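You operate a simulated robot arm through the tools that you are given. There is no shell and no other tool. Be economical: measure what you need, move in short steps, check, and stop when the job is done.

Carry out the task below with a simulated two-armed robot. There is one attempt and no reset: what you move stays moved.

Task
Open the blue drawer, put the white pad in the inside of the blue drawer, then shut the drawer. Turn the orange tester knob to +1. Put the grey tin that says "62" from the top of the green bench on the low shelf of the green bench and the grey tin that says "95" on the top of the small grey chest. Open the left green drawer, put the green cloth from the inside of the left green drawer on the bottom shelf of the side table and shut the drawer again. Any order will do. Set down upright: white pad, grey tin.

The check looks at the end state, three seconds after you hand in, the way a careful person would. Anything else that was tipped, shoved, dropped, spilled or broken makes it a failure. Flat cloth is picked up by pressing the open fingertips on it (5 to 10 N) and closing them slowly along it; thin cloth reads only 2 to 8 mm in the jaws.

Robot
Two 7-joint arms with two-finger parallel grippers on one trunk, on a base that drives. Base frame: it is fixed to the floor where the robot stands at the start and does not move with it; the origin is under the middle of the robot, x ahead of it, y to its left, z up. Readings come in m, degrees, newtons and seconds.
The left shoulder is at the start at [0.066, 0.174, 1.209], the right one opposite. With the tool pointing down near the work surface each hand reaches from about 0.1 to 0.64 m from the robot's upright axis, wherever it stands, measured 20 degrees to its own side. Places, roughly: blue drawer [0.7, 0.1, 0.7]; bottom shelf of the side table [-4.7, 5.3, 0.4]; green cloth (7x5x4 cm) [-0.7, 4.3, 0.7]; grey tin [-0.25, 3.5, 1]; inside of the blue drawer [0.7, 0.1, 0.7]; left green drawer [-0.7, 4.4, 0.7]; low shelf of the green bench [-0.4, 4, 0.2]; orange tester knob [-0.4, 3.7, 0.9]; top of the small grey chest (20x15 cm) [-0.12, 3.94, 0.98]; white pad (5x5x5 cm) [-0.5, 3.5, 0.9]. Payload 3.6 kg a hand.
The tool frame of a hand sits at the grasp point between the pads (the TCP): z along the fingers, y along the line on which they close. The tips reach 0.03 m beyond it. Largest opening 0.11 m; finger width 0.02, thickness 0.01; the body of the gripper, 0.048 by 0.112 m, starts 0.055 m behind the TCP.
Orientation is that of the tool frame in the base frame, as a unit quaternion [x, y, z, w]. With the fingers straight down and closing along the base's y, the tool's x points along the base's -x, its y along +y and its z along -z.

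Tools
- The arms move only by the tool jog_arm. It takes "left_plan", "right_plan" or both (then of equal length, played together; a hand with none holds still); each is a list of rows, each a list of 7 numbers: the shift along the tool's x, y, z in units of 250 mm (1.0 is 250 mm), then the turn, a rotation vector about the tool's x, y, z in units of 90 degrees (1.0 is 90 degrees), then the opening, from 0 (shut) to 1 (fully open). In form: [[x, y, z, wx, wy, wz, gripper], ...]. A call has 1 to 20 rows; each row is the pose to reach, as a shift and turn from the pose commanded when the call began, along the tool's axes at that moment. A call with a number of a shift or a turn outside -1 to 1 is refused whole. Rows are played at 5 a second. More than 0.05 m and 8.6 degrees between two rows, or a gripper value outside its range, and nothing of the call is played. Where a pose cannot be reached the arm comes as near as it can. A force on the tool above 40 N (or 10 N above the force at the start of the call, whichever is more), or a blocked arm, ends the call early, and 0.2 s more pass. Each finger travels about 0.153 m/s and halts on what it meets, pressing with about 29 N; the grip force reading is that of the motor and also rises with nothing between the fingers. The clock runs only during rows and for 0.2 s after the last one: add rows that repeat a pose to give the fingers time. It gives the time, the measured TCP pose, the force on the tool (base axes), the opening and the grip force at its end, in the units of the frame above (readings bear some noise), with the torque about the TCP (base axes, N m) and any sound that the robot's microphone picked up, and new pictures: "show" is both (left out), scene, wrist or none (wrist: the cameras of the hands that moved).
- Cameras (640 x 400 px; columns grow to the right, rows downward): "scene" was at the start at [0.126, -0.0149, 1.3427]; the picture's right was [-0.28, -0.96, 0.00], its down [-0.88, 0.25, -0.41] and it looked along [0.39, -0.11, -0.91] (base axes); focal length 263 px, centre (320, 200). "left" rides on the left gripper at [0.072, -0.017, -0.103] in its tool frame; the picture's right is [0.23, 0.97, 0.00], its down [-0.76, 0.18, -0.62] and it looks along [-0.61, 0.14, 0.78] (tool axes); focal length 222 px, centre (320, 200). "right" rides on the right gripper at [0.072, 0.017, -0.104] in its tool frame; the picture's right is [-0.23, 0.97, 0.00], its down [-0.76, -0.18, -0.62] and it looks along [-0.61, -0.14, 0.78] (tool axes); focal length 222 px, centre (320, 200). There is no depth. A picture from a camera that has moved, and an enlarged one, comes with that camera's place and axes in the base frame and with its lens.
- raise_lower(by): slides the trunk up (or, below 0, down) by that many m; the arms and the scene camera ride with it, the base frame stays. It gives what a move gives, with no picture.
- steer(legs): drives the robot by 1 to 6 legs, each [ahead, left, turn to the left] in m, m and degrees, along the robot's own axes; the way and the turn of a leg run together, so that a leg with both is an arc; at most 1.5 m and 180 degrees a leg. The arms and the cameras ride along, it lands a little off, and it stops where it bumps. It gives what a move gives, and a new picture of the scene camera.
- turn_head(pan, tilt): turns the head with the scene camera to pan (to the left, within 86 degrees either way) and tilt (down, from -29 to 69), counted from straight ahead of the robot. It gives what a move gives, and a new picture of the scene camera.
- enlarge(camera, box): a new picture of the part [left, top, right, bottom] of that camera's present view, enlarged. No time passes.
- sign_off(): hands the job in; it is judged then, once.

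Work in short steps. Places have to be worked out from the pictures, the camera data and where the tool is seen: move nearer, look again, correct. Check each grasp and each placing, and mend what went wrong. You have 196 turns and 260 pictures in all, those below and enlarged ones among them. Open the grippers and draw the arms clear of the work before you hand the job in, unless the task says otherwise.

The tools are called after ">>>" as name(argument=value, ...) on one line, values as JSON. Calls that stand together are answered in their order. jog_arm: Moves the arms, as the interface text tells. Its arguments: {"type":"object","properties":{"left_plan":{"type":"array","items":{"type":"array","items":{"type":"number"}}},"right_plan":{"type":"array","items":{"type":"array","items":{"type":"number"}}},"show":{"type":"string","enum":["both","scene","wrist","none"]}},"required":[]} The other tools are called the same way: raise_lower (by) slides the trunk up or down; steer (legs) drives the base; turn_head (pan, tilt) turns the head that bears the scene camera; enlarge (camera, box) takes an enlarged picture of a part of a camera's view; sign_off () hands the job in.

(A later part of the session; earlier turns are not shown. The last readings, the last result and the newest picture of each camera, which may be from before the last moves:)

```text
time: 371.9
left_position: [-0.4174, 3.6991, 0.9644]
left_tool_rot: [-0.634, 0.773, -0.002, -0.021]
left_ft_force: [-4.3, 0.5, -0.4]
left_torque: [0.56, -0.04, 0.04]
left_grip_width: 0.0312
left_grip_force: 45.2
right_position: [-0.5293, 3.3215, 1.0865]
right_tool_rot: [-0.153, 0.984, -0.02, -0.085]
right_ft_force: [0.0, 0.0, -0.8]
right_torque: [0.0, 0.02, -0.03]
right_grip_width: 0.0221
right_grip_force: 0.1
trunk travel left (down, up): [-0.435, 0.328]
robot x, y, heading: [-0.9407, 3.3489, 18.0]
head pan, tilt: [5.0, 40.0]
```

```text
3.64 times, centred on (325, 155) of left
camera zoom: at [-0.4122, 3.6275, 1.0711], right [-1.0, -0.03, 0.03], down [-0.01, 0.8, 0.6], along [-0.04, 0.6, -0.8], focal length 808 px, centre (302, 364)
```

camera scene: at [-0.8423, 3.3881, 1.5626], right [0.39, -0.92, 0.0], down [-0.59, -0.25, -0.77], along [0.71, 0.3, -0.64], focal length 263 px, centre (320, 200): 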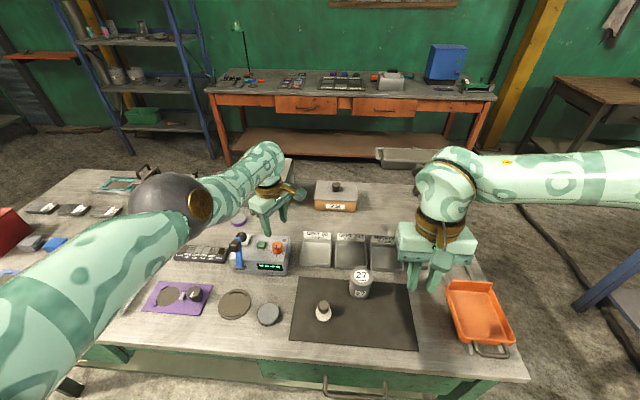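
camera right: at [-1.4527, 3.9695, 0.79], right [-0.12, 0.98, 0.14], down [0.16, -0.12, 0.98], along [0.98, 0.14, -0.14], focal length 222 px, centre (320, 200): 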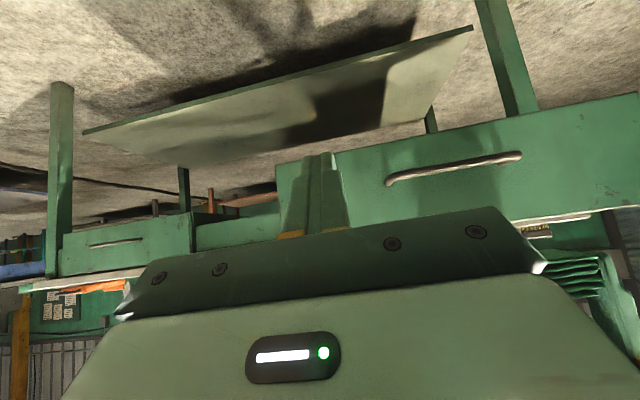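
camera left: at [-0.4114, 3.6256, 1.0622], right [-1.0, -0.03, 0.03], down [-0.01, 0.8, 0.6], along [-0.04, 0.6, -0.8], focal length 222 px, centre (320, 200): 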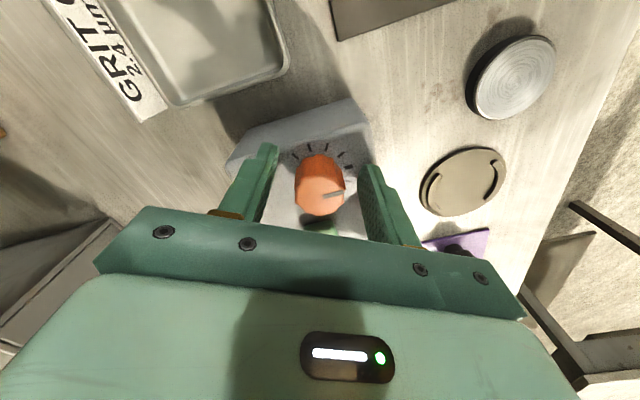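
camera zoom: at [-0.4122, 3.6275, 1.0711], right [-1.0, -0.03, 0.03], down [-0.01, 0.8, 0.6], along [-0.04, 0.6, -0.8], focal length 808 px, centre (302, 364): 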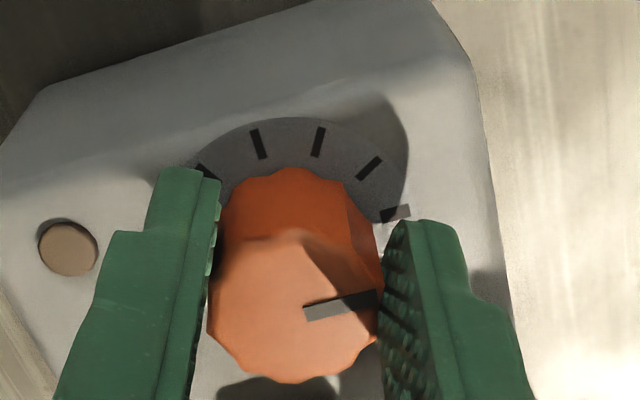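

Gripped with pointer ≈196°. I rotate 27° clockwise and measure again while held.

>>> jog_arm(left_plan=[[0, 0, 0, 0, 0, 0.075, 0.2], [0, 0, 0, 0, 0, 0.15, 0.2], [0, 0, 0, 0, 0, 0.225, 0.2], [0, 0, 0, 0, 0, 0.3, 0.2], [0, 0, 0, 0, 0, 0.3, 0.2]], show="none")

>>> enlarge(camera="left", box=[270, 100, 380, 210])

```text
time: 373.1
left_position: [-0.4201, 3.6995, 0.9642]
left_tool_rot: [-0.435, 0.9, -0.008, -0.02]
left_ft_force: [-26.2, 3.7, -3.9]
left_torque: [0.67, 0.51, 0.13]
left_grip_width: 0.031
left_grip_force: 45.5
right_position: [-0.532, 3.3228, 1.0874]
right_tool_rot: [-0.154, 0.984, -0.02, -0.083]
right_ft_force: [-0.1, 0.4, 0.2]
right_torque: [0.01, -0.01, -0.02]
right_grip_width: 0.022
right_grip_force: 0.1
trunk travel left (down, up): [-0.435, 0.328]
robot x, y, heading: [-0.9444, 3.3436, 17.8]
head pan, tilt: [5.0, 40.0]
```

```text
3.64 times, centred on (325, 155) of left
camera zoom: at [-0.4495, 3.6363, 1.0721], right [-0.9, 0.43, 0.01], down [0.35, 0.73, 0.59], along [0.24, 0.54, -0.81], focal length 808 px, centre (302, 364)
```

zoom: 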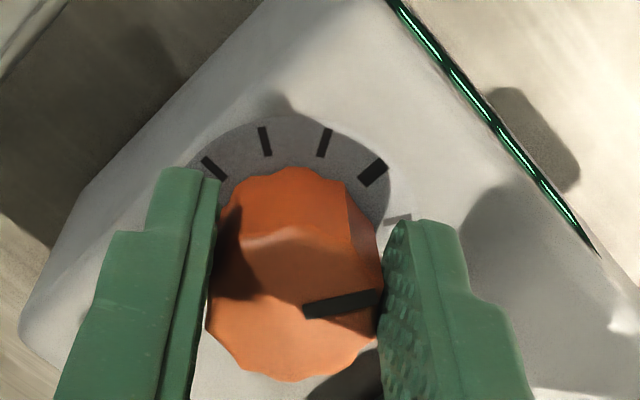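

Pointer ≈167° vs tick ≈170°. I turn back 3°, open, and lift with the trunk only.

>>> jog_arm(left_plan=[[0, 0, 0, 0, 0, -0.035, 0.2], [0, 0, 0, 0, 0, -0.035, 0.2], [0, 0, 0, 0, 0, -0.035, 0.35], [0, 0, 0, 0, 0, -0.035, 0.5], [0, 0, 0, 0, 0, -0.035, 0.55]], show="none")

>>> raise_lower(by=0.1)

>>> enlarge(camera="scene", box=[260, 225, 300, 265])

```text
time: 374.2
left_position: [-0.4153, 3.6975, 0.9647]
left_tool_rot: [-0.461, 0.887, -0.007, -0.019]
left_ft_force: [0.8, 0.7, -1.4]
left_torque: [-0.01, 0.0, 0.0]
left_grip_width: 0.0603
left_grip_force: 0.0
right_position: [-0.5286, 3.3214, 1.0867]
right_tool_rot: [-0.153, 0.984, -0.019, -0.085]
right_ft_force: [0.2, 0.5, -0.4]
right_torque: [0.02, 0.0, 0.02]
right_grip_width: 0.0221
right_grip_force: 0.1
trunk travel left (down, up): [-0.435, 0.328]
robot x, y, heading: [-0.9434, 3.3453, 18.0]
head pan, tilt: [5.0, 40.0]
```

```text
time: 375.6
left_position: [-0.4195, 3.6979, 1.0859]
left_tool_rot: [-0.461, 0.887, -0.011, -0.005]
left_ft_force: [0.0, 1.2, 0.1]
left_torque: [-0.02, -0.03, -0.01]
left_grip_width: 0.0606
left_grip_force: 0.1
right_position: [-0.5274, 3.3223, 1.1856]
right_tool_rot: [-0.153, 0.984, -0.019, -0.085]
right_ft_force: [-0.2, 0.3, -0.5]
right_torque: [0.01, 0.0, -0.01]
right_grip_width: 0.0223
right_grip_force: 0.1
trunk travel left (down, up): [-0.535, 0.228]
robot x, y, heading: [-0.9425, 3.3458, 17.9]
head pan, tilt: [5.0, 40.0]
```

```text
10.00 times, centred on (280, 245) of scene
camera zoom: at [-0.8462, 3.3868, 1.5877], right [0.39, -0.92, 0.0], down [-0.59, -0.25, -0.77], along [0.71, 0.3, -0.64], focal length 2626 px, centre (720, -250)
```

zoom: 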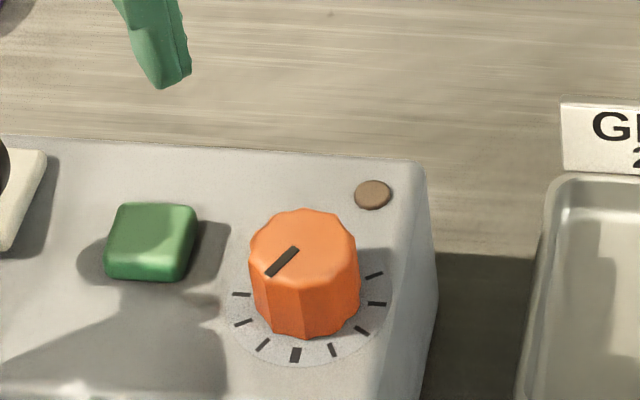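

Knob now at 166° vs the +1 tick at 169.5° — aligned. Next the white pad at ≈(-.528,3.512): I slide left 18 cm so the right hand can take it.

>>> steer(legs=[[0, 0.18, 0]])

>>> jog_arm(right_plan=[[-0.07, 0, 0.05, 0, -0.05, 0, 0.4], [-0.14, 0, 0.1, 0, -0.11, 0, 0.5], [-0.2, 0, 0.2, 0, -0.11, 0, 0.5], [-0.23, 0, 0.3, 0, -0.11, 0, 0.5]], show="both")

```text
time: 377.1
left_position: [-0.4731, 3.8728, 1.0853]
left_tool_rot: [-0.46, 0.888, -0.01, -0.003]
left_ft_force: [-0.3, 0.4, 0.3]
left_torque: [-0.01, 0.02, 0.0]
left_grip_width: 0.0604
left_grip_force: 0.1
right_position: [-0.5861, 3.497, 1.1877]
right_tool_rot: [-0.151, 0.985, -0.021, -0.084]
right_ft_force: [-0.2, 0.4, -0.1]
right_torque: [-0.01, 0.01, 0.04]
right_grip_width: 0.0218
right_grip_force: 0.0
trunk travel left (down, up): [-0.535, 0.228]
robot x, y, heading: [-0.9977, 3.5257, 17.4]
head pan, tilt: [5.0, 40.0]
camera scene: at [-0.9028, 3.5626, 1.5878], right [0.38, -0.92, 0.0], down [-0.59, -0.25, -0.77], along [0.71, 0.29, -0.64], focal length 263 px, centre (320, 200)
```

scene: 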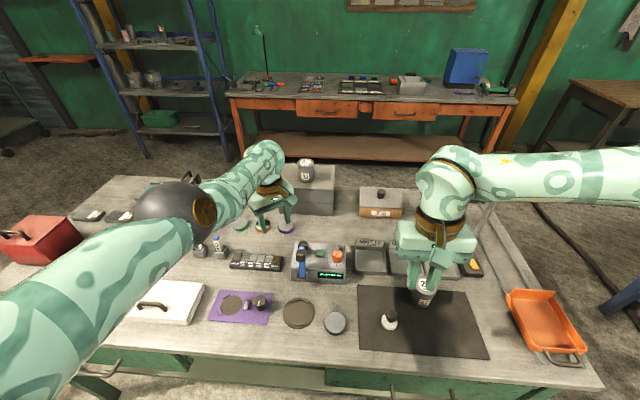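

```text
time: 378.1
left_position: [-0.4719, 3.8716, 1.0837]
left_tool_rot: [-0.459, 0.888, -0.01, -0.004]
left_ft_force: [0.2, 0.5, 0.3]
left_torque: [-0.04, -0.01, 0.02]
left_grip_width: 0.0607
left_grip_force: 0.0
right_position: [-0.543, 3.5091, 1.1036]
right_tool_rot: [-0.152, 0.988, -0.006, 0.001]
right_ft_force: [0.4, 0.4, 0.1]
right_torque: [0.02, 0.02, -0.04]
right_grip_width: 0.0549
right_grip_force: 0.1
trunk travel left (down, up): [-0.535, 0.228]
robot x, y, heading: [-0.9993, 3.5227, 17.7]
head pan, tilt: [5.0, 40.0]
camera scene: at [-0.9022, 3.5618, 1.5878], right [0.38, -0.92, 0.0], down [-0.59, -0.25, -0.77], along [0.71, 0.29, -0.64], focal length 263 px, centre (320, 200)
camera right: at [-0.6171, 3.5053, 1.2061], right [-0.08, 1.0, -0.01], down [0.78, 0.07, 0.63], along [0.62, 0.04, -0.78], focal length 222 px, centre (320, 200)
```

scene: 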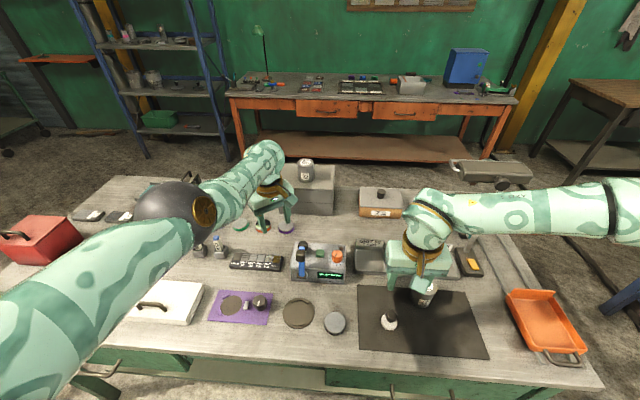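
right: 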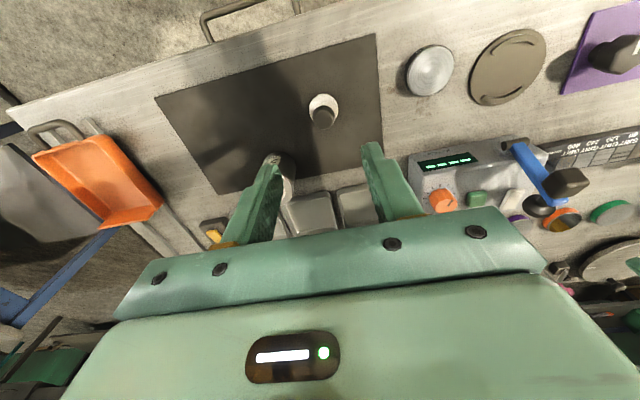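

Pad at ≈(-.528,3.512), base Ø≈5 cm. I move over it and descend with jaws at 77 mm.

>>> jog_arm(right_plan=[[-0.06, -0.006, 0.1, 0, 0, 0, 0.7], [-0.06, -0.006, 0.26, 0, 0, 0, 0.7], [-0.06, -0.006, 0.42, 0, 0, 0, 0.7], [-0.06, -0.006, 0.56, 0, 0, 0, 0.7]], show="wrist")

```text
time: 379.1
left_position: [-0.4725, 3.8731, 1.0856]
left_tool_rot: [-0.46, 0.888, -0.01, -0.004]
left_ft_force: [0.3, -0.2, 0.2]
left_torque: [0.02, 0.0, -0.03]
left_grip_width: 0.0602
left_grip_force: 0.0
right_position: [-0.5265, 3.5106, 0.9617]
right_tool_rot: [-0.152, 0.988, -0.006, 0.001]
right_ft_force: [-0.2, 0.1, -0.1]
right_torque: [0.03, -0.01, -0.01]
right_grip_width: 0.0771
right_grip_force: 0.0
trunk travel left (down, up): [-0.535, 0.228]
robot x, y, heading: [-1.0019, 3.5224, 17.9]
head pan, tilt: [5.0, 40.0]
camera right: at [-0.6011, 3.507, 1.0658], right [-0.08, 1.0, -0.01], down [0.78, 0.07, 0.62], along [0.62, 0.04, -0.78], focal length 222 px, centre (320, 200)
```

right: 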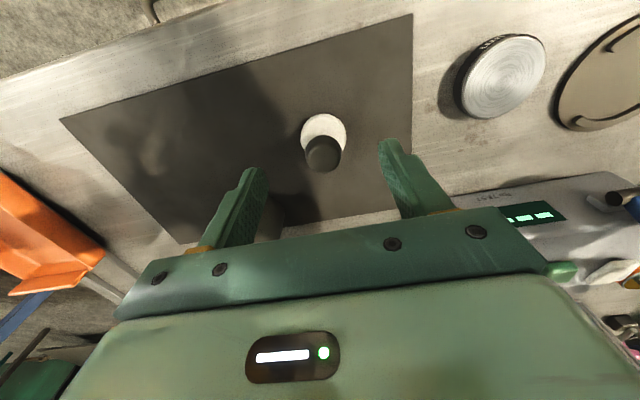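

Well centred. I descend 4 cm more and close on the base.

>>> jog_arm(right_plan=[[0, 0.01, 0.06, 0, 0, 0, 0.7], [0, 0.01, 0.12, 0, 0, 0, 0.7], [0, 0.01, 0.155, 0, 0, 0, 0.7], [0, 0.01, 0.155, 0, 0, 0, 0.5], [0, 0.01, 0.155, 0, 0, 0, 0.3], [0, 0.01, 0.155, 0, 0, 0, 0.25], [0, 0.01, 0.155, 0, 0, 0, 0.25]], show="wrist")

```text
time: 380.7
left_position: [-0.4735, 3.8723, 1.085]
left_tool_rot: [-0.46, 0.888, -0.009, -0.004]
left_ft_force: [0.1, -0.3, -0.3]
left_torque: [-0.01, -0.02, 0.02]
left_grip_width: 0.0605
left_grip_force: 0.0
right_position: [-0.5265, 3.5122, 0.9242]
right_tool_rot: [-0.151, 0.988, -0.006, 0.001]
right_ft_force: [0.7, 0.4, -0.7]
right_torque: [0.0, 0.01, 0.02]
right_grip_width: 0.0292
right_grip_force: 28.6
trunk travel left (down, up): [-0.535, 0.228]
robot x, y, heading: [-1.0022, 3.5217, 17.4]
head pan, tilt: [5.0, 40.0]
camera right: at [-0.6022, 3.5085, 1.0279], right [-0.08, 1.0, -0.01], down [0.78, 0.07, 0.63], along [0.62, 0.04, -0.78], focal length 222 px, centre (320, 200)
```

right: 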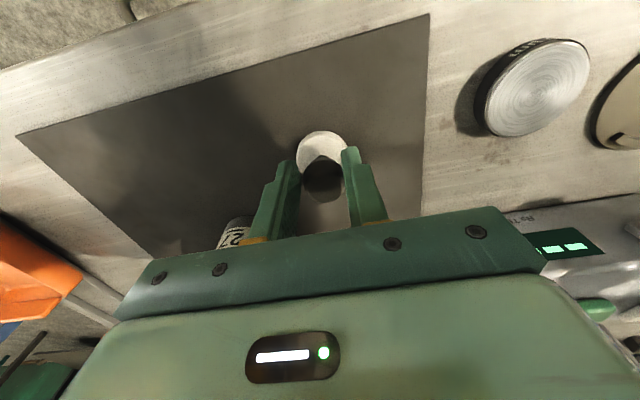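

Gripped on the handle (29 mm). I lift and check.

>>> jog_arm(right_plan=[[0, 0, -0.1, 0, 0, 0, 0.22], [0, 0, -0.24, 0, 0, 0, 0.22], [0, 0, -0.4, 0, 0, 0, 0.22], [0, 0, -0.56, 0, 0, 0, 0.22], [0, 0, -0.7, 0, 0, 0, 0.22]], show="both")

```text
time: 381.9
left_position: [-0.4737, 3.873, 1.0859]
left_tool_rot: [-0.459, 0.888, -0.01, -0.004]
left_ft_force: [0.3, 0.3, 0.3]
left_torque: [-0.02, 0.03, -0.01]
left_grip_width: 0.0602
left_grip_force: 0.0
right_position: [-0.5306, 3.5147, 1.0978]
right_tool_rot: [-0.153, 0.988, -0.007, 0.001]
right_ft_force: [-0.4, -0.1, -0.1]
right_torque: [0.02, 0.03, -0.02]
right_grip_width: 0.0286
right_grip_force: 29.6
trunk travel left (down, up): [-0.535, 0.228]
robot x, y, heading: [-1.0062, 3.522, 17.7]
head pan, tilt: [5.0, 40.0]
camera scene: at [-0.903, 3.5621, 1.5879], right [0.38, -0.92, 0.0], down [-0.59, -0.25, -0.77], along [0.71, 0.29, -0.64], focal length 263 px, centre (320, 200)
camera right: at [-0.6046, 3.5107, 1.2028], right [-0.08, 1.0, -0.01], down [0.78, 0.07, 0.63], along [0.62, 0.04, -0.78], focal length 222 px, centre (320, 200)
```

scene: 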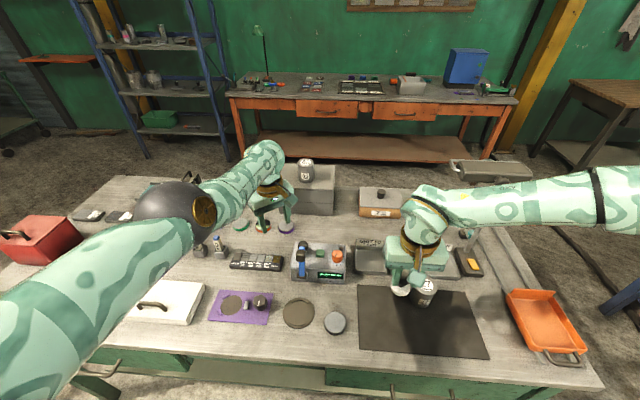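
right: 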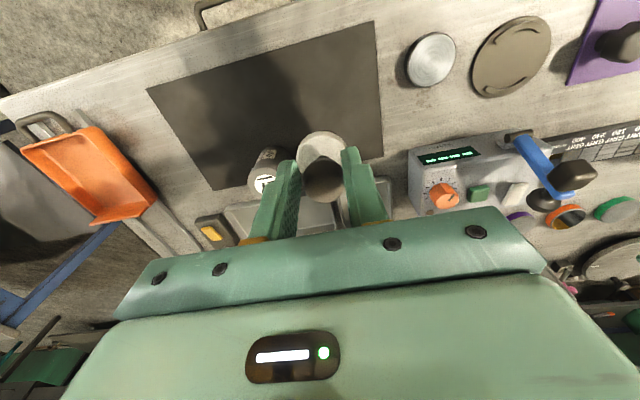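

Pad is held. I back off and strafe right along the benches toward the blue drawer, keeping the same heading.

>>> steer(legs=[[-0.4, 0, 0], [0, -1.5, 0]])

>>> turn_head(pan=-40, tilt=40)

```text
time: 391.4
left_position: [-0.3914, 2.3447, 1.0844]
left_tool_rot: [-0.466, 0.885, -0.01, -0.004]
left_ft_force: [0.0, 0.1, 0.1]
left_torque: [-0.03, 0.0, 0.01]
left_grip_width: 0.0606
left_grip_force: 0.0
right_position: [-0.4428, 1.9878, 1.0979]
right_tool_rot: [-0.158, 0.987, -0.006, 0.001]
right_ft_force: [-0.7, -0.2, -0.7]
right_torque: [0.0, 0.02, 0.0]
right_grip_width: 0.0276
right_grip_force: 28.8
trunk travel left (down, up): [-0.535, 0.228]
robot x, y, heading: [-0.9123, 1.9863, 18.4]
head pan, tilt: [5.0, 40.0]
camera scene: at [-0.8167, 2.0288, 1.5878], right [0.4, -0.92, 0.0], down [-0.59, -0.26, -0.77], along [0.7, 0.3, -0.64], focal length 263 px, centre (320, 200)
```

scene: 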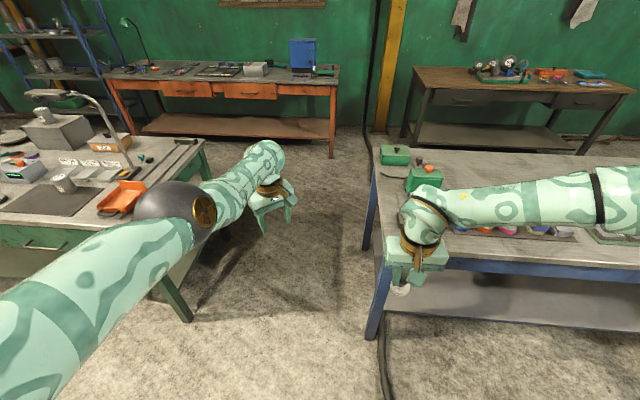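

```text
time: 392.5
left_position: [-0.3914, 2.3456, 1.0857]
left_tool_rot: [-0.466, 0.885, -0.01, -0.003]
left_ft_force: [-0.3, 0.8, 0.7]
left_torque: [0.03, 0.01, -0.01]
left_grip_width: 0.0606
left_grip_force: 0.1
right_position: [-0.4422, 1.987, 1.0989]
right_tool_rot: [-0.159, 0.987, -0.006, 0.001]
right_ft_force: [-0.1, 0.3, -0.7]
right_torque: [0.03, -0.02, 0.02]
right_grip_width: 0.0276
right_grip_force: 29.0
trunk travel left (down, up): [-0.535, 0.228]
robot x, y, heading: [-0.9134, 1.9872, 18.3]
head pan, tilt: [-40.0, 40.0]
camera scene: at [-0.8156, 1.9639, 1.5878], right [-0.37, -0.93, 0.0], down [-0.6, 0.24, -0.77], along [0.71, -0.28, -0.64], focal length 263 px, centre (320, 200)
```

scene: 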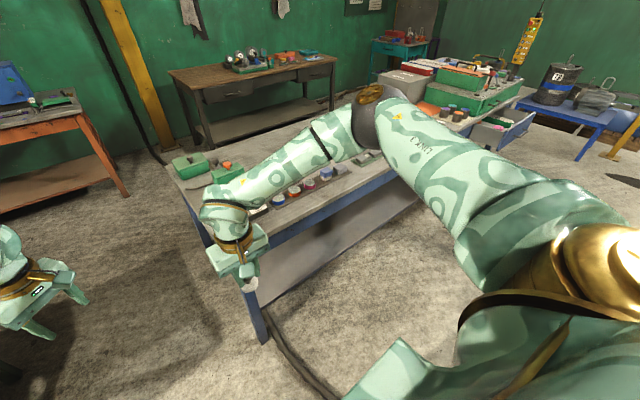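

Path is clear. I continue right along the blue table.

>>> steer(legs=[[0, 0, -1], [0, -1.1, 0], [0, -0.95, 0]])

>>> turn_head(pan=0, tilt=50)

```text
time: 403.0
left_position: [0.2434, 0.3877, 1.0848]
left_tool_rot: [-0.463, 0.887, -0.011, -0.004]
left_ft_force: [0.0, -0.8, -0.1]
left_torque: [-0.02, -0.01, 0.01]
left_grip_width: 0.0606
left_grip_force: 0.0
right_position: [0.1885, 0.0285, 1.0975]
right_tool_rot: [-0.156, 0.988, -0.007, 0.001]
right_ft_force: [0.9, -0.6, 0.4]
right_torque: [-0.02, 0.01, 0.01]
right_grip_width: 0.0251
right_grip_force: 1.4
trunk travel left (down, up): [-0.535, 0.228]
robot x, y, heading: [-0.281, 0.0336, 18.2]
head pan, tilt: [-40.0, 40.0]
camera scene: at [-0.1836, 0.0076, 1.5878], right [-0.37, -0.93, 0.0], down [-0.6, 0.24, -0.77], along [0.71, -0.29, -0.64], focal length 263 px, centre (320, 200)
```

scene: 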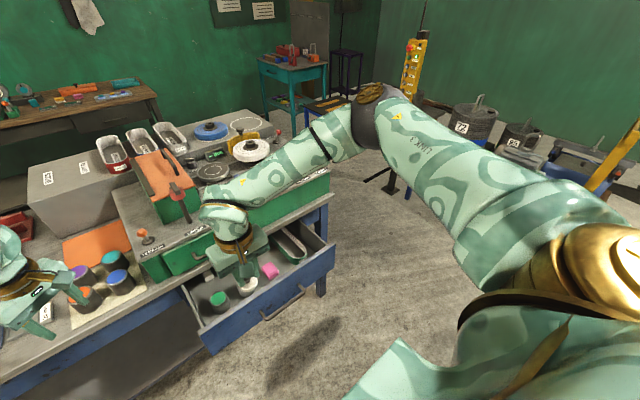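

```text
time: 404.1
left_position: [0.2427, 0.3856, 1.0855]
left_tool_rot: [-0.463, 0.886, -0.01, -0.003]
left_ft_force: [-0.7, -0.4, -0.2]
left_torque: [0.0, 0.0, -0.01]
left_grip_width: 0.0604
left_grip_force: 0.1
right_position: [0.1899, 0.029, 1.0991]
right_tool_rot: [-0.156, 0.988, -0.006, 0.001]
right_ft_force: [-0.1, 0.6, -0.4]
right_torque: [0.0, 0.03, -0.01]
right_grip_width: 0.025
right_grip_force: 0.5
trunk travel left (down, up): [-0.535, 0.228]
robot x, y, heading: [-0.2822, 0.0322, 18.1]
head pan, tilt: [0.0, 50.0]
camera scene: at [-0.1893, 0.0633, 1.5737], right [0.31, -0.95, 0.0], down [-0.73, -0.24, -0.64], along [0.61, 0.2, -0.77], focal length 263 px, centre (320, 200)
```

scene: 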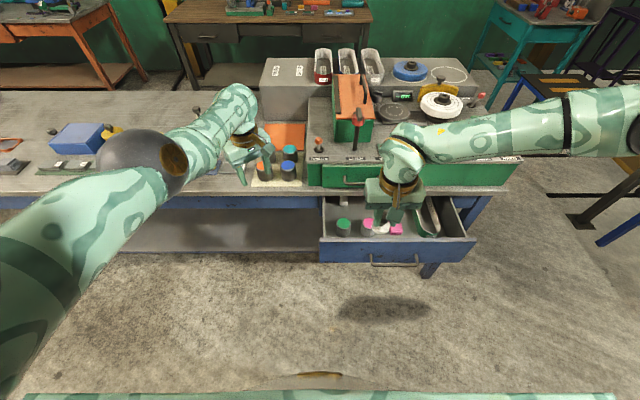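

Grip width has crept to 25 mm with low force — I check whether the pad is still held and clamp fully.

>>> jog_arm(right_plan=[[0, 0, 0, 0, 0, 0, 0.0], [0, 0, 0, 0, 0, 0, 0.0]], show="both")

```text
time: 404.7
left_position: [0.2428, 0.386, 1.0834]
left_tool_rot: [-0.462, 0.887, -0.011, -0.004]
left_ft_force: [0.3, -0.1, 0.8]
left_torque: [0.02, -0.01, 0.01]
left_grip_width: 0.0605
left_grip_force: 0.0
right_position: [0.1894, 0.0291, 1.0989]
right_tool_rot: [-0.156, 0.988, -0.006, 0.002]
right_ft_force: [-0.1, -0.6, 0.7]
right_torque: [0.0, 0.01, 0.01]
right_grip_width: 0.0238
right_grip_force: 29.2
trunk travel left (down, up): [-0.535, 0.228]
robot x, y, heading: [-0.2793, 0.0332, 18.1]
head pan, tilt: [0.0, 50.0]
camera scene: at [-0.1893, 0.0634, 1.5737], right [0.31, -0.95, 0.0], down [-0.73, -0.24, -0.64], along [0.61, 0.2, -0.77], focal length 263 px, centre (320, 200)
camera right: at [0.1145, 0.0237, 1.2023], right [-0.08, 1.0, -0.01], down [0.78, 0.07, 0.63], along [0.62, 0.04, -0.78], focal length 222 px, centre (320, 200)
```

scene: 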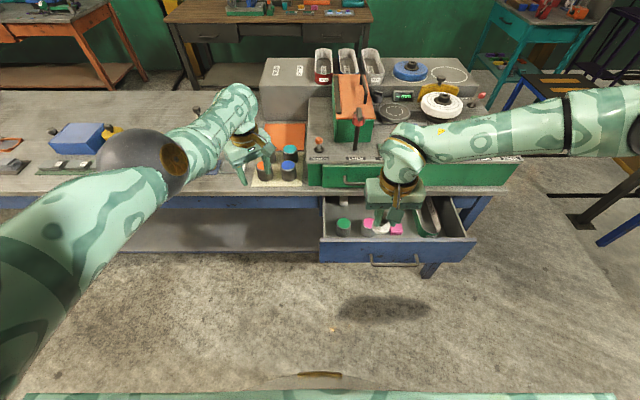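
right: 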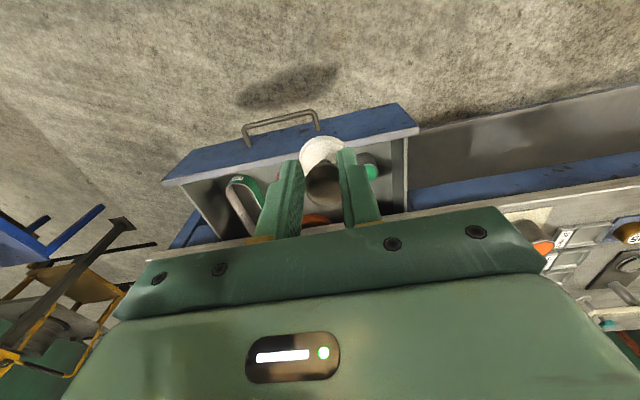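

Still held (24 mm, 29 N now). I zoom on the drawer's interior to choose a free spot.

>>> enlarge(camera="scene", box=[300, 180, 490, 280])

>>> enlarge(camera="right", box=[150, 80, 430, 255])

```text
3.37 times, centred on (395, 230) of scene
camera zoom: at [-0.1893, 0.0634, 1.5737], right [0.31, -0.95, 0.0], down [-0.73, -0.24, -0.64], along [0.61, 0.2, -0.77], focal length 884 px, centre (67, 99)
```

zoom: 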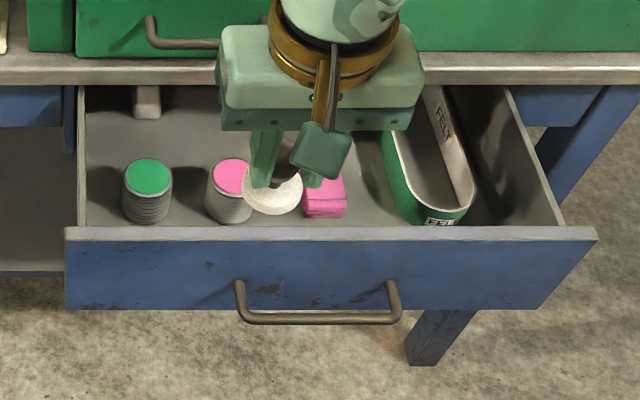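

```text
2.29 times, centred on (290, 168) of right
camera zoom: at [0.1145, 0.0237, 1.2023], right [-0.08, 1.0, -0.01], down [0.78, 0.07, 0.63], along [0.62, 0.04, -0.78], focal length 508 px, centre (389, 274)
```

zoom: 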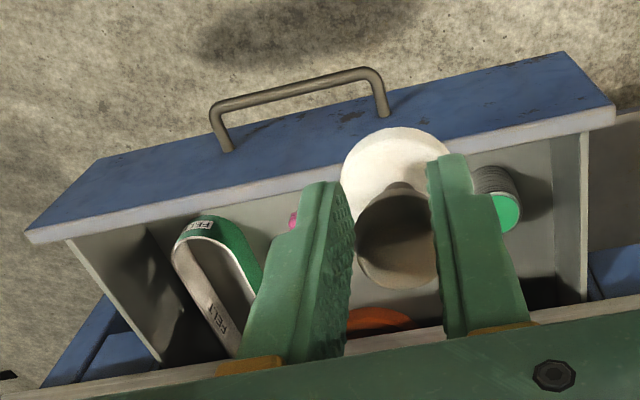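

The front row is crowded; I pull the hand back 15 cm (quickly) to see the floor behind the front row.

>>> jog_arm(right_plan=[[0.18, 0, 0, 0, 0, 0, 0.0], [0.36, 0, 0, 0, 0, 0, 0.0], [0.54, 0, 0, 0, 0, 0, 0.0]], show="none")

>>> enlarge(camera="scene", box=[300, 180, 490, 280])

```text
time: 405.5
left_position: [0.2428, 0.3857, 1.0861]
left_tool_rot: [-0.462, 0.887, -0.01, -0.003]
left_ft_force: [-0.6, 0.5, 0.8]
left_torque: [-0.01, -0.02, 0.02]
left_grip_width: 0.0606
left_grip_force: 0.1
right_position: [0.0588, -0.0135, 1.0968]
right_tool_rot: [-0.155, 0.988, -0.007, 0.002]
right_ft_force: [0.0, -0.7, -0.7]
right_torque: [0.01, 0.0, -0.02]
right_grip_width: 0.0238
right_grip_force: 29.1
trunk travel left (down, up): [-0.535, 0.228]
robot x, y, heading: [-0.2811, 0.0295, 17.9]
head pan, tilt: [0.0, 50.0]
```

```text
3.37 times, centred on (395, 230) of scene
camera zoom: at [-0.1903, 0.063, 1.5737], right [0.31, -0.95, 0.0], down [-0.73, -0.24, -0.64], along [0.61, 0.2, -0.77], focal length 884 px, centre (67, 99)
```

zoom: 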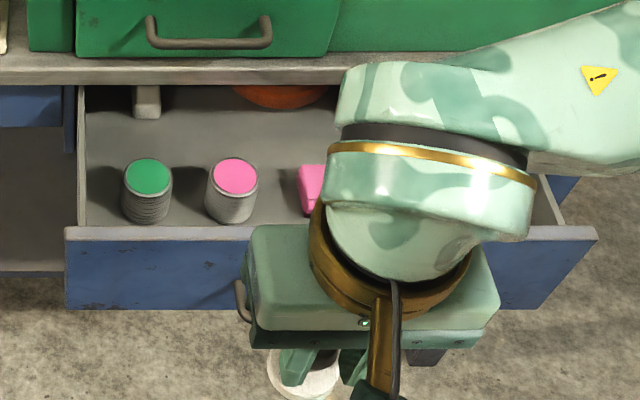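

A free strip runs between the front panel and the tubs; target about L=.014, F≈.09 from the bar (in the gap between pink tub and pink block). I move the base 13 cm forward, 9 cm right.

>>> steer(legs=[[0.13, -0.09, 0]])

>>> turn_head(pan=-15, tilt=65)

>>> enlarge(camera="scene", box=[180, 60, 460, 235])

```text
time: 406.9
left_position: [0.392, 0.3435, 1.0846]
left_tool_rot: [-0.463, 0.887, -0.01, -0.004]
left_ft_force: [-0.2, -1.2, 0.1]
left_torque: [-0.03, 0.02, 0.03]
left_grip_width: 0.0604
left_grip_force: 0.0
right_position: [0.2108, -0.0568, 1.096]
right_tool_rot: [-0.156, 0.988, -0.006, 0.001]
right_ft_force: [0.5, 0.6, 0.7]
right_torque: [0.0, 0.03, 0.0]
right_grip_width: 0.0235
right_grip_force: 29.2
trunk travel left (down, up): [-0.535, 0.228]
robot x, y, heading: [-0.1273, -0.0119, 18.0]
head pan, tilt: [0.0, 50.0]
camera scene: at [-0.0378, 0.0189, 1.5737], right [0.31, -0.95, 0.0], down [-0.73, -0.24, -0.64], along [0.61, 0.2, -0.77], focal length 263 px, centre (320, 200)
```

scene: 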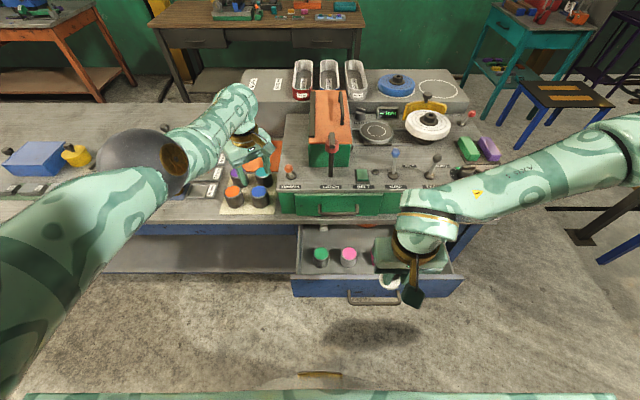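

```text
time: 407.7
left_position: [0.3938, 0.3427, 1.0839]
left_tool_rot: [-0.463, 0.886, -0.01, -0.003]
left_ft_force: [-0.2, 0.5, 0.0]
left_torque: [-0.01, -0.03, -0.02]
left_grip_width: 0.0605
left_grip_force: 0.0
right_position: [0.211, -0.0582, 1.0956]
right_tool_rot: [-0.157, 0.988, -0.006, 0.001]
right_ft_force: [0.1, 0.0, -0.5]
right_torque: [0.01, 0.0, -0.04]
right_grip_width: 0.0228
right_grip_force: 28.9
trunk travel left (down, up): [-0.535, 0.228]
robot x, y, heading: [-0.1311, -0.0119, 18.1]
head pan, tilt: [-15.0, 65.0]
camera scene: at [-0.0507, -0.0016, 1.5556], right [0.06, -1.0, 0.0], down [-0.9, -0.05, -0.42], along [0.42, 0.02, -0.91], focal length 263 px, centre (320, 200)
```

scene: 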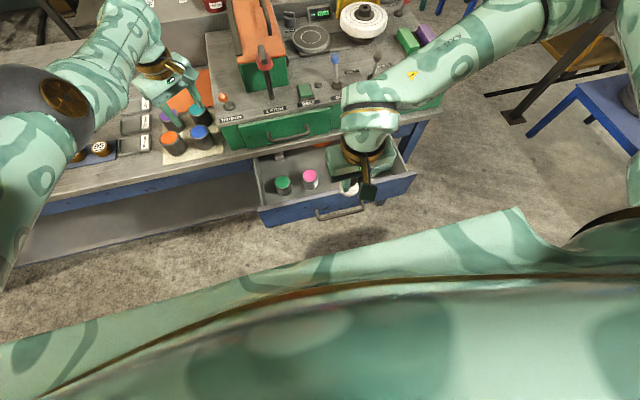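

```text
2.29 times, centred on (320, 148) of scene
camera zoom: at [-0.0507, -0.0016, 1.5556], right [0.06, -1.0, 0.0], down [-0.9, -0.05, -0.42], along [0.42, 0.02, -0.91], focal length 600 px, centre (320, 320)
```

zoom: 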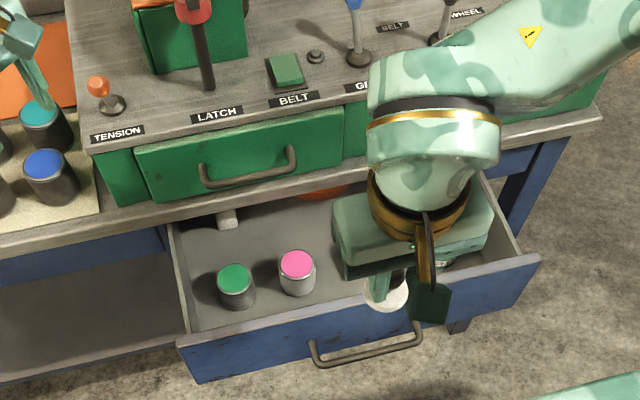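

I move the pad over the target (.383,-.014) at height, then look before descending.

>>> jog_arm(right_plan=[[-0.18, -0.01, 0, 0, 0, 0, 0.0], [-0.36, -0.02, 0.02, 0, 0, 0, 0.0], [-0.54, -0.03, 0.1, 0, 0, 0, 0.0], [-0.71, -0.04, 0.2, 0, 0, 0, 0.0], [-0.71, -0.04, 0.38, 0, 0, 0, 0.0], [-0.71, -0.04, 0.56, 0, 0, 0, 0.0]], show="both")

```text
time: 409.1
left_position: [0.3942, 0.3423, 1.0844]
left_tool_rot: [-0.463, 0.886, -0.011, -0.005]
left_ft_force: [0.8, -0.1, 0.0]
left_torque: [-0.05, 0.02, 0.01]
left_grip_width: 0.0606
left_grip_force: 0.0
right_position: [0.3836, -0.0169, 0.9563]
right_tool_rot: [-0.157, 0.988, -0.007, 0.001]
right_ft_force: [0.6, -0.8, -0.1]
right_torque: [-0.01, -0.01, 0.01]
right_grip_width: 0.0226
right_grip_force: 29.0
trunk travel left (down, up): [-0.535, 0.228]
robot x, y, heading: [-0.127, -0.0123, 18.3]
head pan, tilt: [-15.0, 65.0]
camera scene: at [-0.05, -0.0011, 1.5555], right [0.05, -1.0, 0.0], down [-0.91, -0.05, -0.42], along [0.42, 0.02, -0.91], focal length 263 px, centre (320, 200)
camera right: at [0.3091, -0.0201, 1.0605], right [-0.09, 1.0, -0.01], down [0.78, 0.07, 0.63], along [0.62, 0.04, -0.78], focal length 222 px, centre (320, 200)
```

scene: 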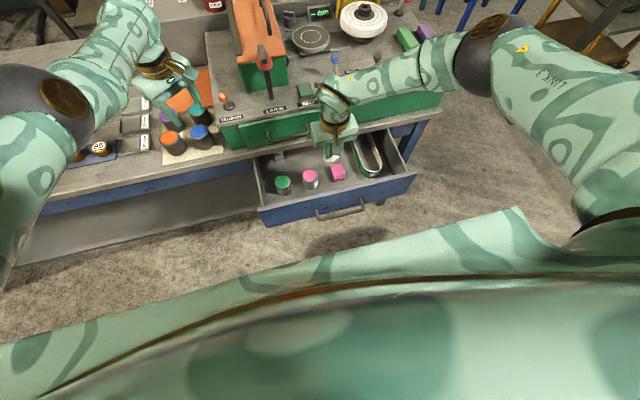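
right: 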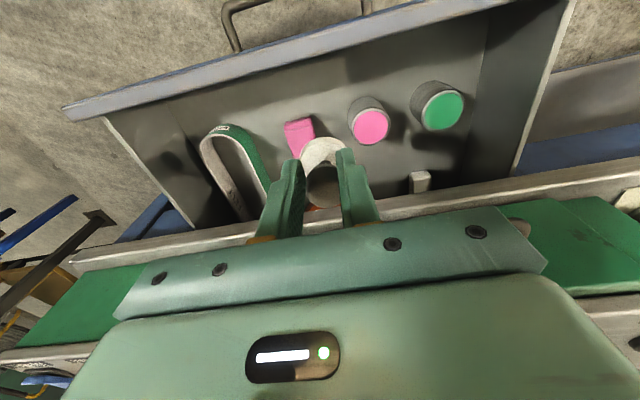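

Now I see the interior well: a free spot in front of the gap between pink tub and pink block. I shift 1.5 cm left and descend part way.

>>> jog_arm(right_plan=[[0, 0.03, 0.06, 0, 0, 0, 0.0], [0, 0.06, 0.2, 0, 0, 0, 0.0], [0, 0.06, 0.36, 0, 0, 0, 0.0], [0, 0.06, 0.52, 0, 0, 0, 0.0], [0, 0.06, 0.68, 0, 0, 0, 0.0]], show="both")

```text
time: 410.3
left_position: [0.3937, 0.3424, 1.0844]
left_tool_rot: [-0.464, 0.886, -0.01, -0.004]
left_ft_force: [-1.4, -0.1, 0.6]
left_torque: [0.03, -0.03, 0.0]
left_grip_width: 0.0607
left_grip_force: 0.0
right_position: [0.344, -0.0194, 0.8125]
right_tool_rot: [-0.156, 0.988, -0.005, 0.002]
right_ft_force: [0.1, -0.1, -0.2]
right_torque: [-0.01, 0.01, 0.0]
right_grip_width: 0.0216
right_grip_force: 28.7
right hand out of reach, approached as far as the arm can: row 4, 5
trunk travel left (down, up): [-0.535, 0.228]
robot x, y, heading: [-0.1298, -0.0146, 18.1]
head pan, tilt: [-15.0, 65.0]
camera scene: at [-0.0508, -0.0029, 1.5556], right [0.05, -1.0, 0.0], down [-0.91, -0.05, -0.42], along [0.42, 0.02, -0.91], focal length 263 px, centre (320, 200)
camera right: at [0.2701, -0.0238, 0.9167], right [-0.09, 1.0, -0.01], down [0.78, 0.07, 0.62], along [0.62, 0.04, -0.78], focal length 222 px, centre (320, 200)
```

scene: 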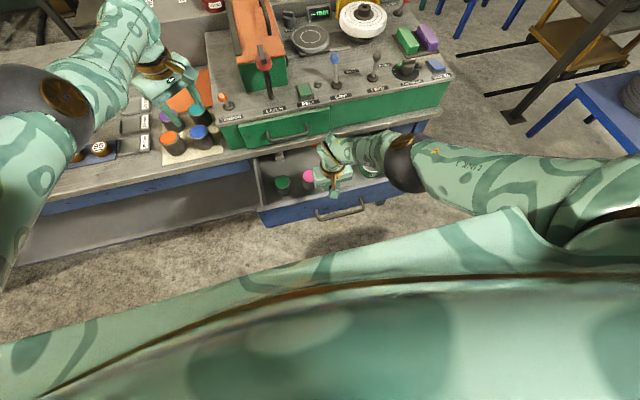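
right: 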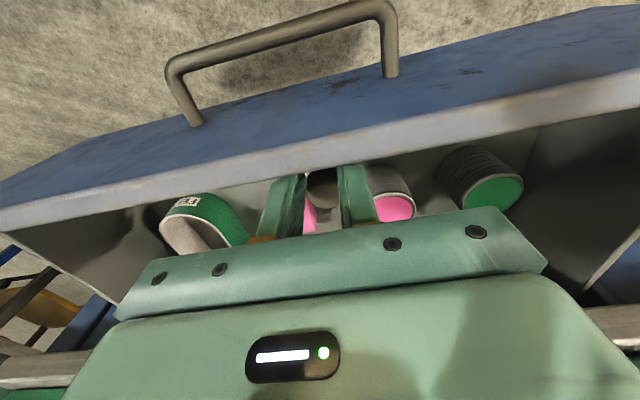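

The arm ran out of reach going down, drifting back toward the panel. I raise the pad again and retract the left hand so I can lower the trunk.

>>> jog_arm(left_plan=[[0.12, 0.09, -0.04, 0, 0, 0, 0.5], [0.24, 0.18, -0.08, 0, 0, 0, 0.5], [0.36, 0.27, -0.12, 0, 0, 0, 0.5], [0.48, 0.36, -0.12, 0, 0, 0, 0.5], [0.6, 0.45, -0.12, 0, 0, 0, 0.5]], right_plan=[[0, 0, -0.1, 0, 0, 0, 0.0], [0, 0, -0.24, 0, 0, 0, 0.0], [0, 0, -0.36, 0, 0, 0, 0.0], [0, 0, -0.36, 0, 0, 0, 0.0], [0, 0, -0.36, 0, 0, 0, 0.0]], show="wrist")

```text
time: 411.5
left_position: [0.3912, 0.3139, 1.0644]
left_tool_rot: [-0.463, 0.886, -0.01, -0.003]
left_ft_force: [0.3, -0.5, -0.1]
left_torque: [0.02, -0.03, -0.01]
left_grip_width: 0.0551
left_grip_force: 0.1
left hand out of reach, approached as far as the arm can: row 1, 2, 3, 4, 5
right_position: [0.3434, -0.0164, 0.9034]
right_tool_rot: [-0.156, 0.988, -0.005, 0.001]
right_ft_force: [0.9, -0.5, 0.0]
right_torque: [0.04, 0.0, -0.01]
right_grip_width: 0.0002
right_grip_force: 29.4
trunk travel left (down, up): [-0.535, 0.228]
robot x, y, heading: [-0.1287, -0.0135, 18.1]
head pan, tilt: [-15.0, 65.0]
camera right: at [0.2693, -0.0211, 1.0058], right [-0.09, 1.0, -0.01], down [0.78, 0.07, 0.63], along [0.62, 0.04, -0.78], focal length 222 px, centre (320, 200)
camera left: at [0.3637, 0.2469, 1.1696], right [-0.93, 0.37, -0.01], down [0.29, 0.74, 0.61], along [0.23, 0.56, -0.79], focal length 222 px, centre (320, 200)
```

right: 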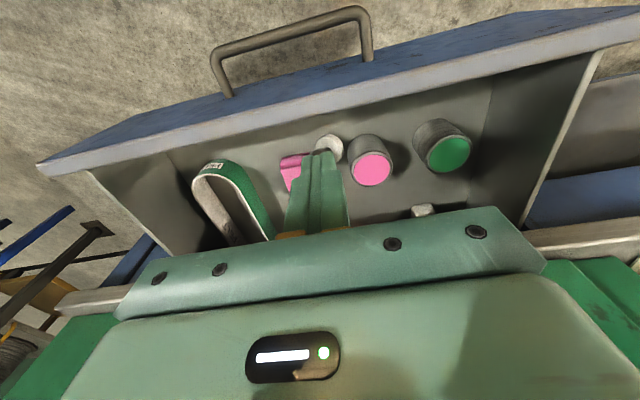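
left: 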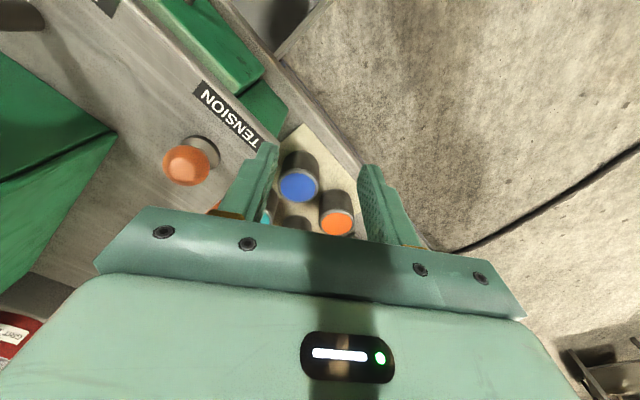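

The pad slipped out of the jaws and dropped into the drawer between the pink items. I zoom to see how it lies.

>>> enlarge(camera="right", box=[260, 110, 400, 200])

>>> enlarge(camera="scene", box=[250, 140, 410, 240])

```text
4.44 times, centred on (330, 155) of right
camera zoom: at [0.2693, -0.0211, 1.0058], right [-0.09, 1.0, -0.01], down [0.78, 0.07, 0.63], along [0.62, 0.04, -0.78], focal length 987 px, centre (276, 400)
```

zoom: 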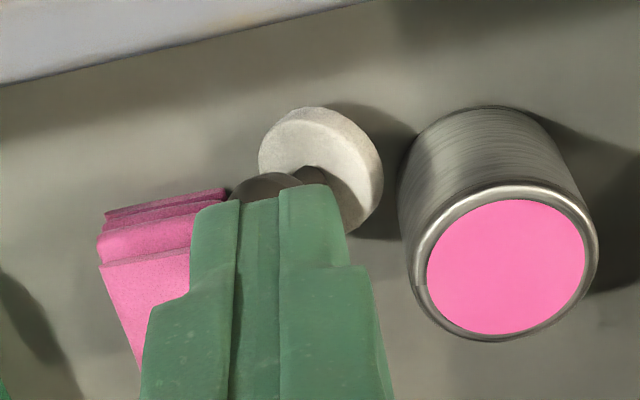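

```text
4.00 times, centred on (330, 190) of scene
camera zoom: at [-0.0508, -0.0014, 1.5555], right [0.05, -1.0, 0.0], down [-0.91, -0.05, -0.42], along [0.42, 0.02, -0.91], focal length 1050 px, centre (280, 240)
```

zoom: 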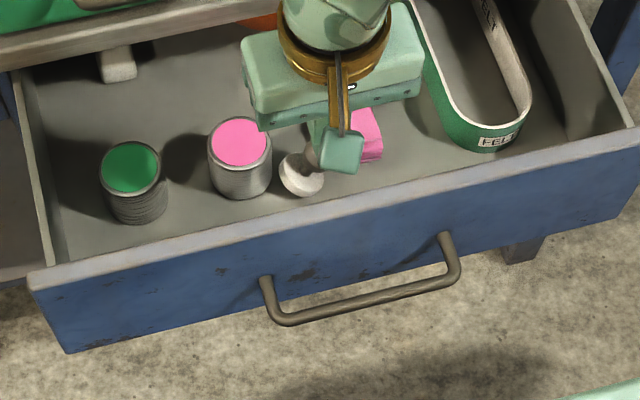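

The pad tipped onto its side. I'll re-grasp its handle with better reach: raise the right hand, back off 8 cm and lower the trunk 0.2 m.

>>> jog_arm(right_plan=[[0, 0, -0.15, 0, 0, 0, 0.1], [0, 0, -0.3, 0, 0, 0, 0.3], [0, 0, -0.45, 0, 0, 0, 0.45]], show="none")

>>> steer(legs=[[-0.1, 0, 0]])

>>> raise_lower(by=-0.2)

>>> enlarge(camera="scene", box=[240, 80, 440, 205])

```text
time: 412.3
left_position: [0.3924, 0.3134, 1.0645]
left_tool_rot: [-0.463, 0.886, -0.01, -0.004]
left_ft_force: [-0.5, 0.5, 0.9]
left_torque: [-0.01, -0.03, 0.01]
left_grip_width: 0.055
left_grip_force: 0.2
right_position: [0.3444, -0.015, 1.0145]
right_tool_rot: [-0.157, 0.988, -0.006, 0.001]
right_ft_force: [-0.1, 0.3, -0.4]
right_torque: [-0.01, -0.01, 0.0]
right_grip_width: 0.0493
right_grip_force: 0.0
trunk travel left (down, up): [-0.535, 0.228]
robot x, y, heading: [-0.1276, -0.012, 18.1]
head pan, tilt: [-15.0, 65.0]
```

```text
time: 413.4
left_position: [0.2971, 0.282, 1.0654]
left_tool_rot: [-0.462, 0.887, -0.01, -0.004]
left_ft_force: [-0.5, -0.6, 0.4]
left_torque: [0.02, -0.01, -0.01]
left_grip_width: 0.055
left_grip_force: 0.0
right_position: [0.2512, -0.0458, 1.015]
right_tool_rot: [-0.157, 0.988, -0.006, 0.0]
right_ft_force: [-0.5, -0.3, 0.0]
right_torque: [0.03, 0.0, 0.0]
right_grip_width: 0.0494
right_grip_force: 0.0
trunk travel left (down, up): [-0.535, 0.228]
robot x, y, heading: [-0.2225, -0.0415, 17.9]
head pan, tilt: [-15.0, 65.0]
camera scene: at [-0.1459, -0.0328, 1.5556], right [0.05, -1.0, 0.0], down [-0.9, -0.05, -0.42], along [0.42, 0.02, -0.91], focal length 263 px, centre (320, 200)
```

scene: 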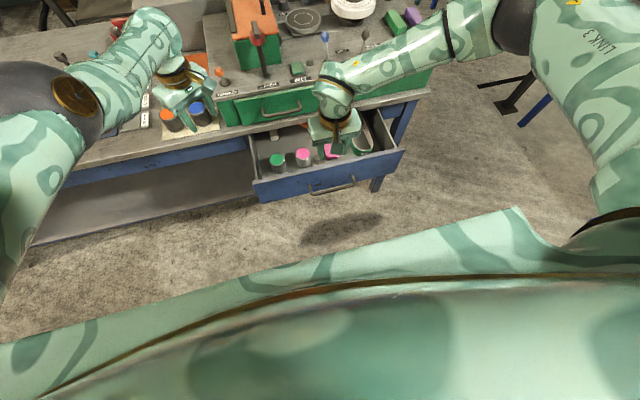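

```text
time: 415.6
left_position: [0.297, 0.2826, 0.8102]
left_tool_rot: [-0.463, 0.885, -0.002, -0.052]
left_ft_force: [0.1, -0.4, -0.2]
left_torque: [-0.02, -0.02, 0.01]
left_grip_width: 0.0549
left_grip_force: 0.1
right_position: [0.2522, -0.0449, 0.8139]
right_tool_rot: [-0.156, 0.988, -0.007, 0.001]
right_ft_force: [0.6, -0.4, 1.0]
right_torque: [0.0, 0.01, 0.01]
right_grip_width: 0.0494
right_grip_force: 0.0
trunk travel left (down, up): [-0.335, 0.428]
robot x, y, heading: [-0.2238, -0.0493, 18.2]
head pan, tilt: [-15.0, 65.0]
```

```text
3.20 times, centred on (340, 142) of scene
camera zoom: at [-0.1009, -0.0181, 1.354], right [0.05, -1.0, 0.0], down [-0.91, -0.05, -0.42], along [0.42, 0.02, -0.91], focal length 840 px, centre (256, 384)
```

zoom: 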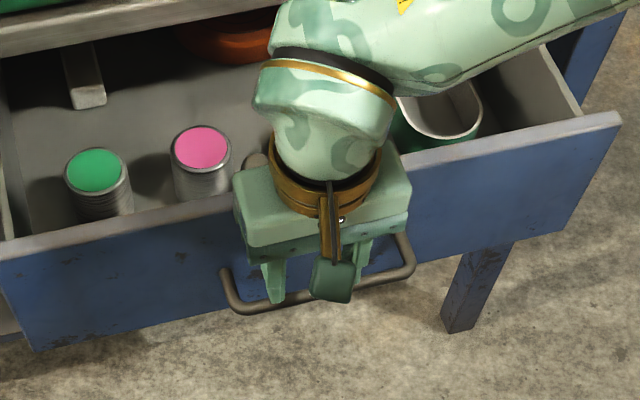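

I move the right hand up and over the drawer and look down with its camera.

>>> jog_arm(right_plan=[[0, 0, -0.15, 0, 0, 0, 0.45], [0, 0, -0.3, 0, 0, 0, 0.45], [-0.14, 0.02, -0.36, 0, 0, 0, 0.45], [-0.3, 0.04, -0.36, 0, 0, 0, 0.45], [-0.42, 0.05, -0.36, 0, 0, 0, 0.45]], show="none")

>>> enlarge(camera="right", box=[240, 60, 420, 180])

```text
time: 416.8
left_position: [0.2975, 0.2834, 0.8099]
left_tool_rot: [-0.463, 0.885, -0.002, -0.053]
left_ft_force: [-0.5, 0.4, 0.4]
left_torque: [-0.03, 0.0, 0.0]
left_grip_width: 0.0551
left_grip_force: 0.1
right_position: [0.3491, 0.0029, 0.9048]
right_tool_rot: [-0.156, 0.988, -0.006, 0.0]
right_ft_force: [0.0, 0.7, 0.1]
right_torque: [0.01, 0.01, -0.04]
right_grip_width: 0.0498
right_grip_force: 0.1
trunk travel left (down, up): [-0.335, 0.428]
robot x, y, heading: [-0.2261, -0.0445, 18.0]
head pan, tilt: [-15.0, 65.0]
```

```text
3.33 times, centred on (330, 120) of right
camera zoom: at [0.2742, -0.0018, 1.0091], right [-0.08, 1.0, -0.01], down [0.78, 0.07, 0.62], along [0.62, 0.04, -0.78], focal length 740 px, centre (287, 467)
```

zoom: 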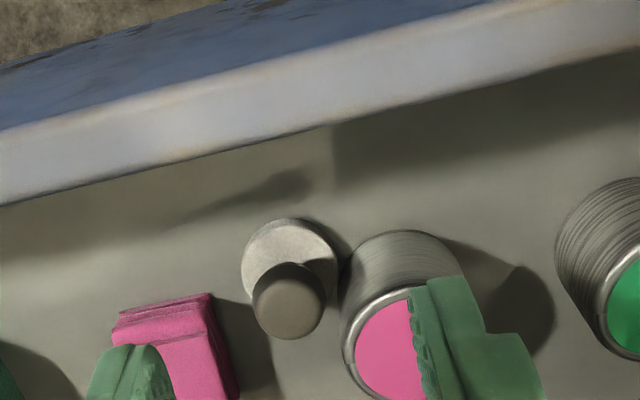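

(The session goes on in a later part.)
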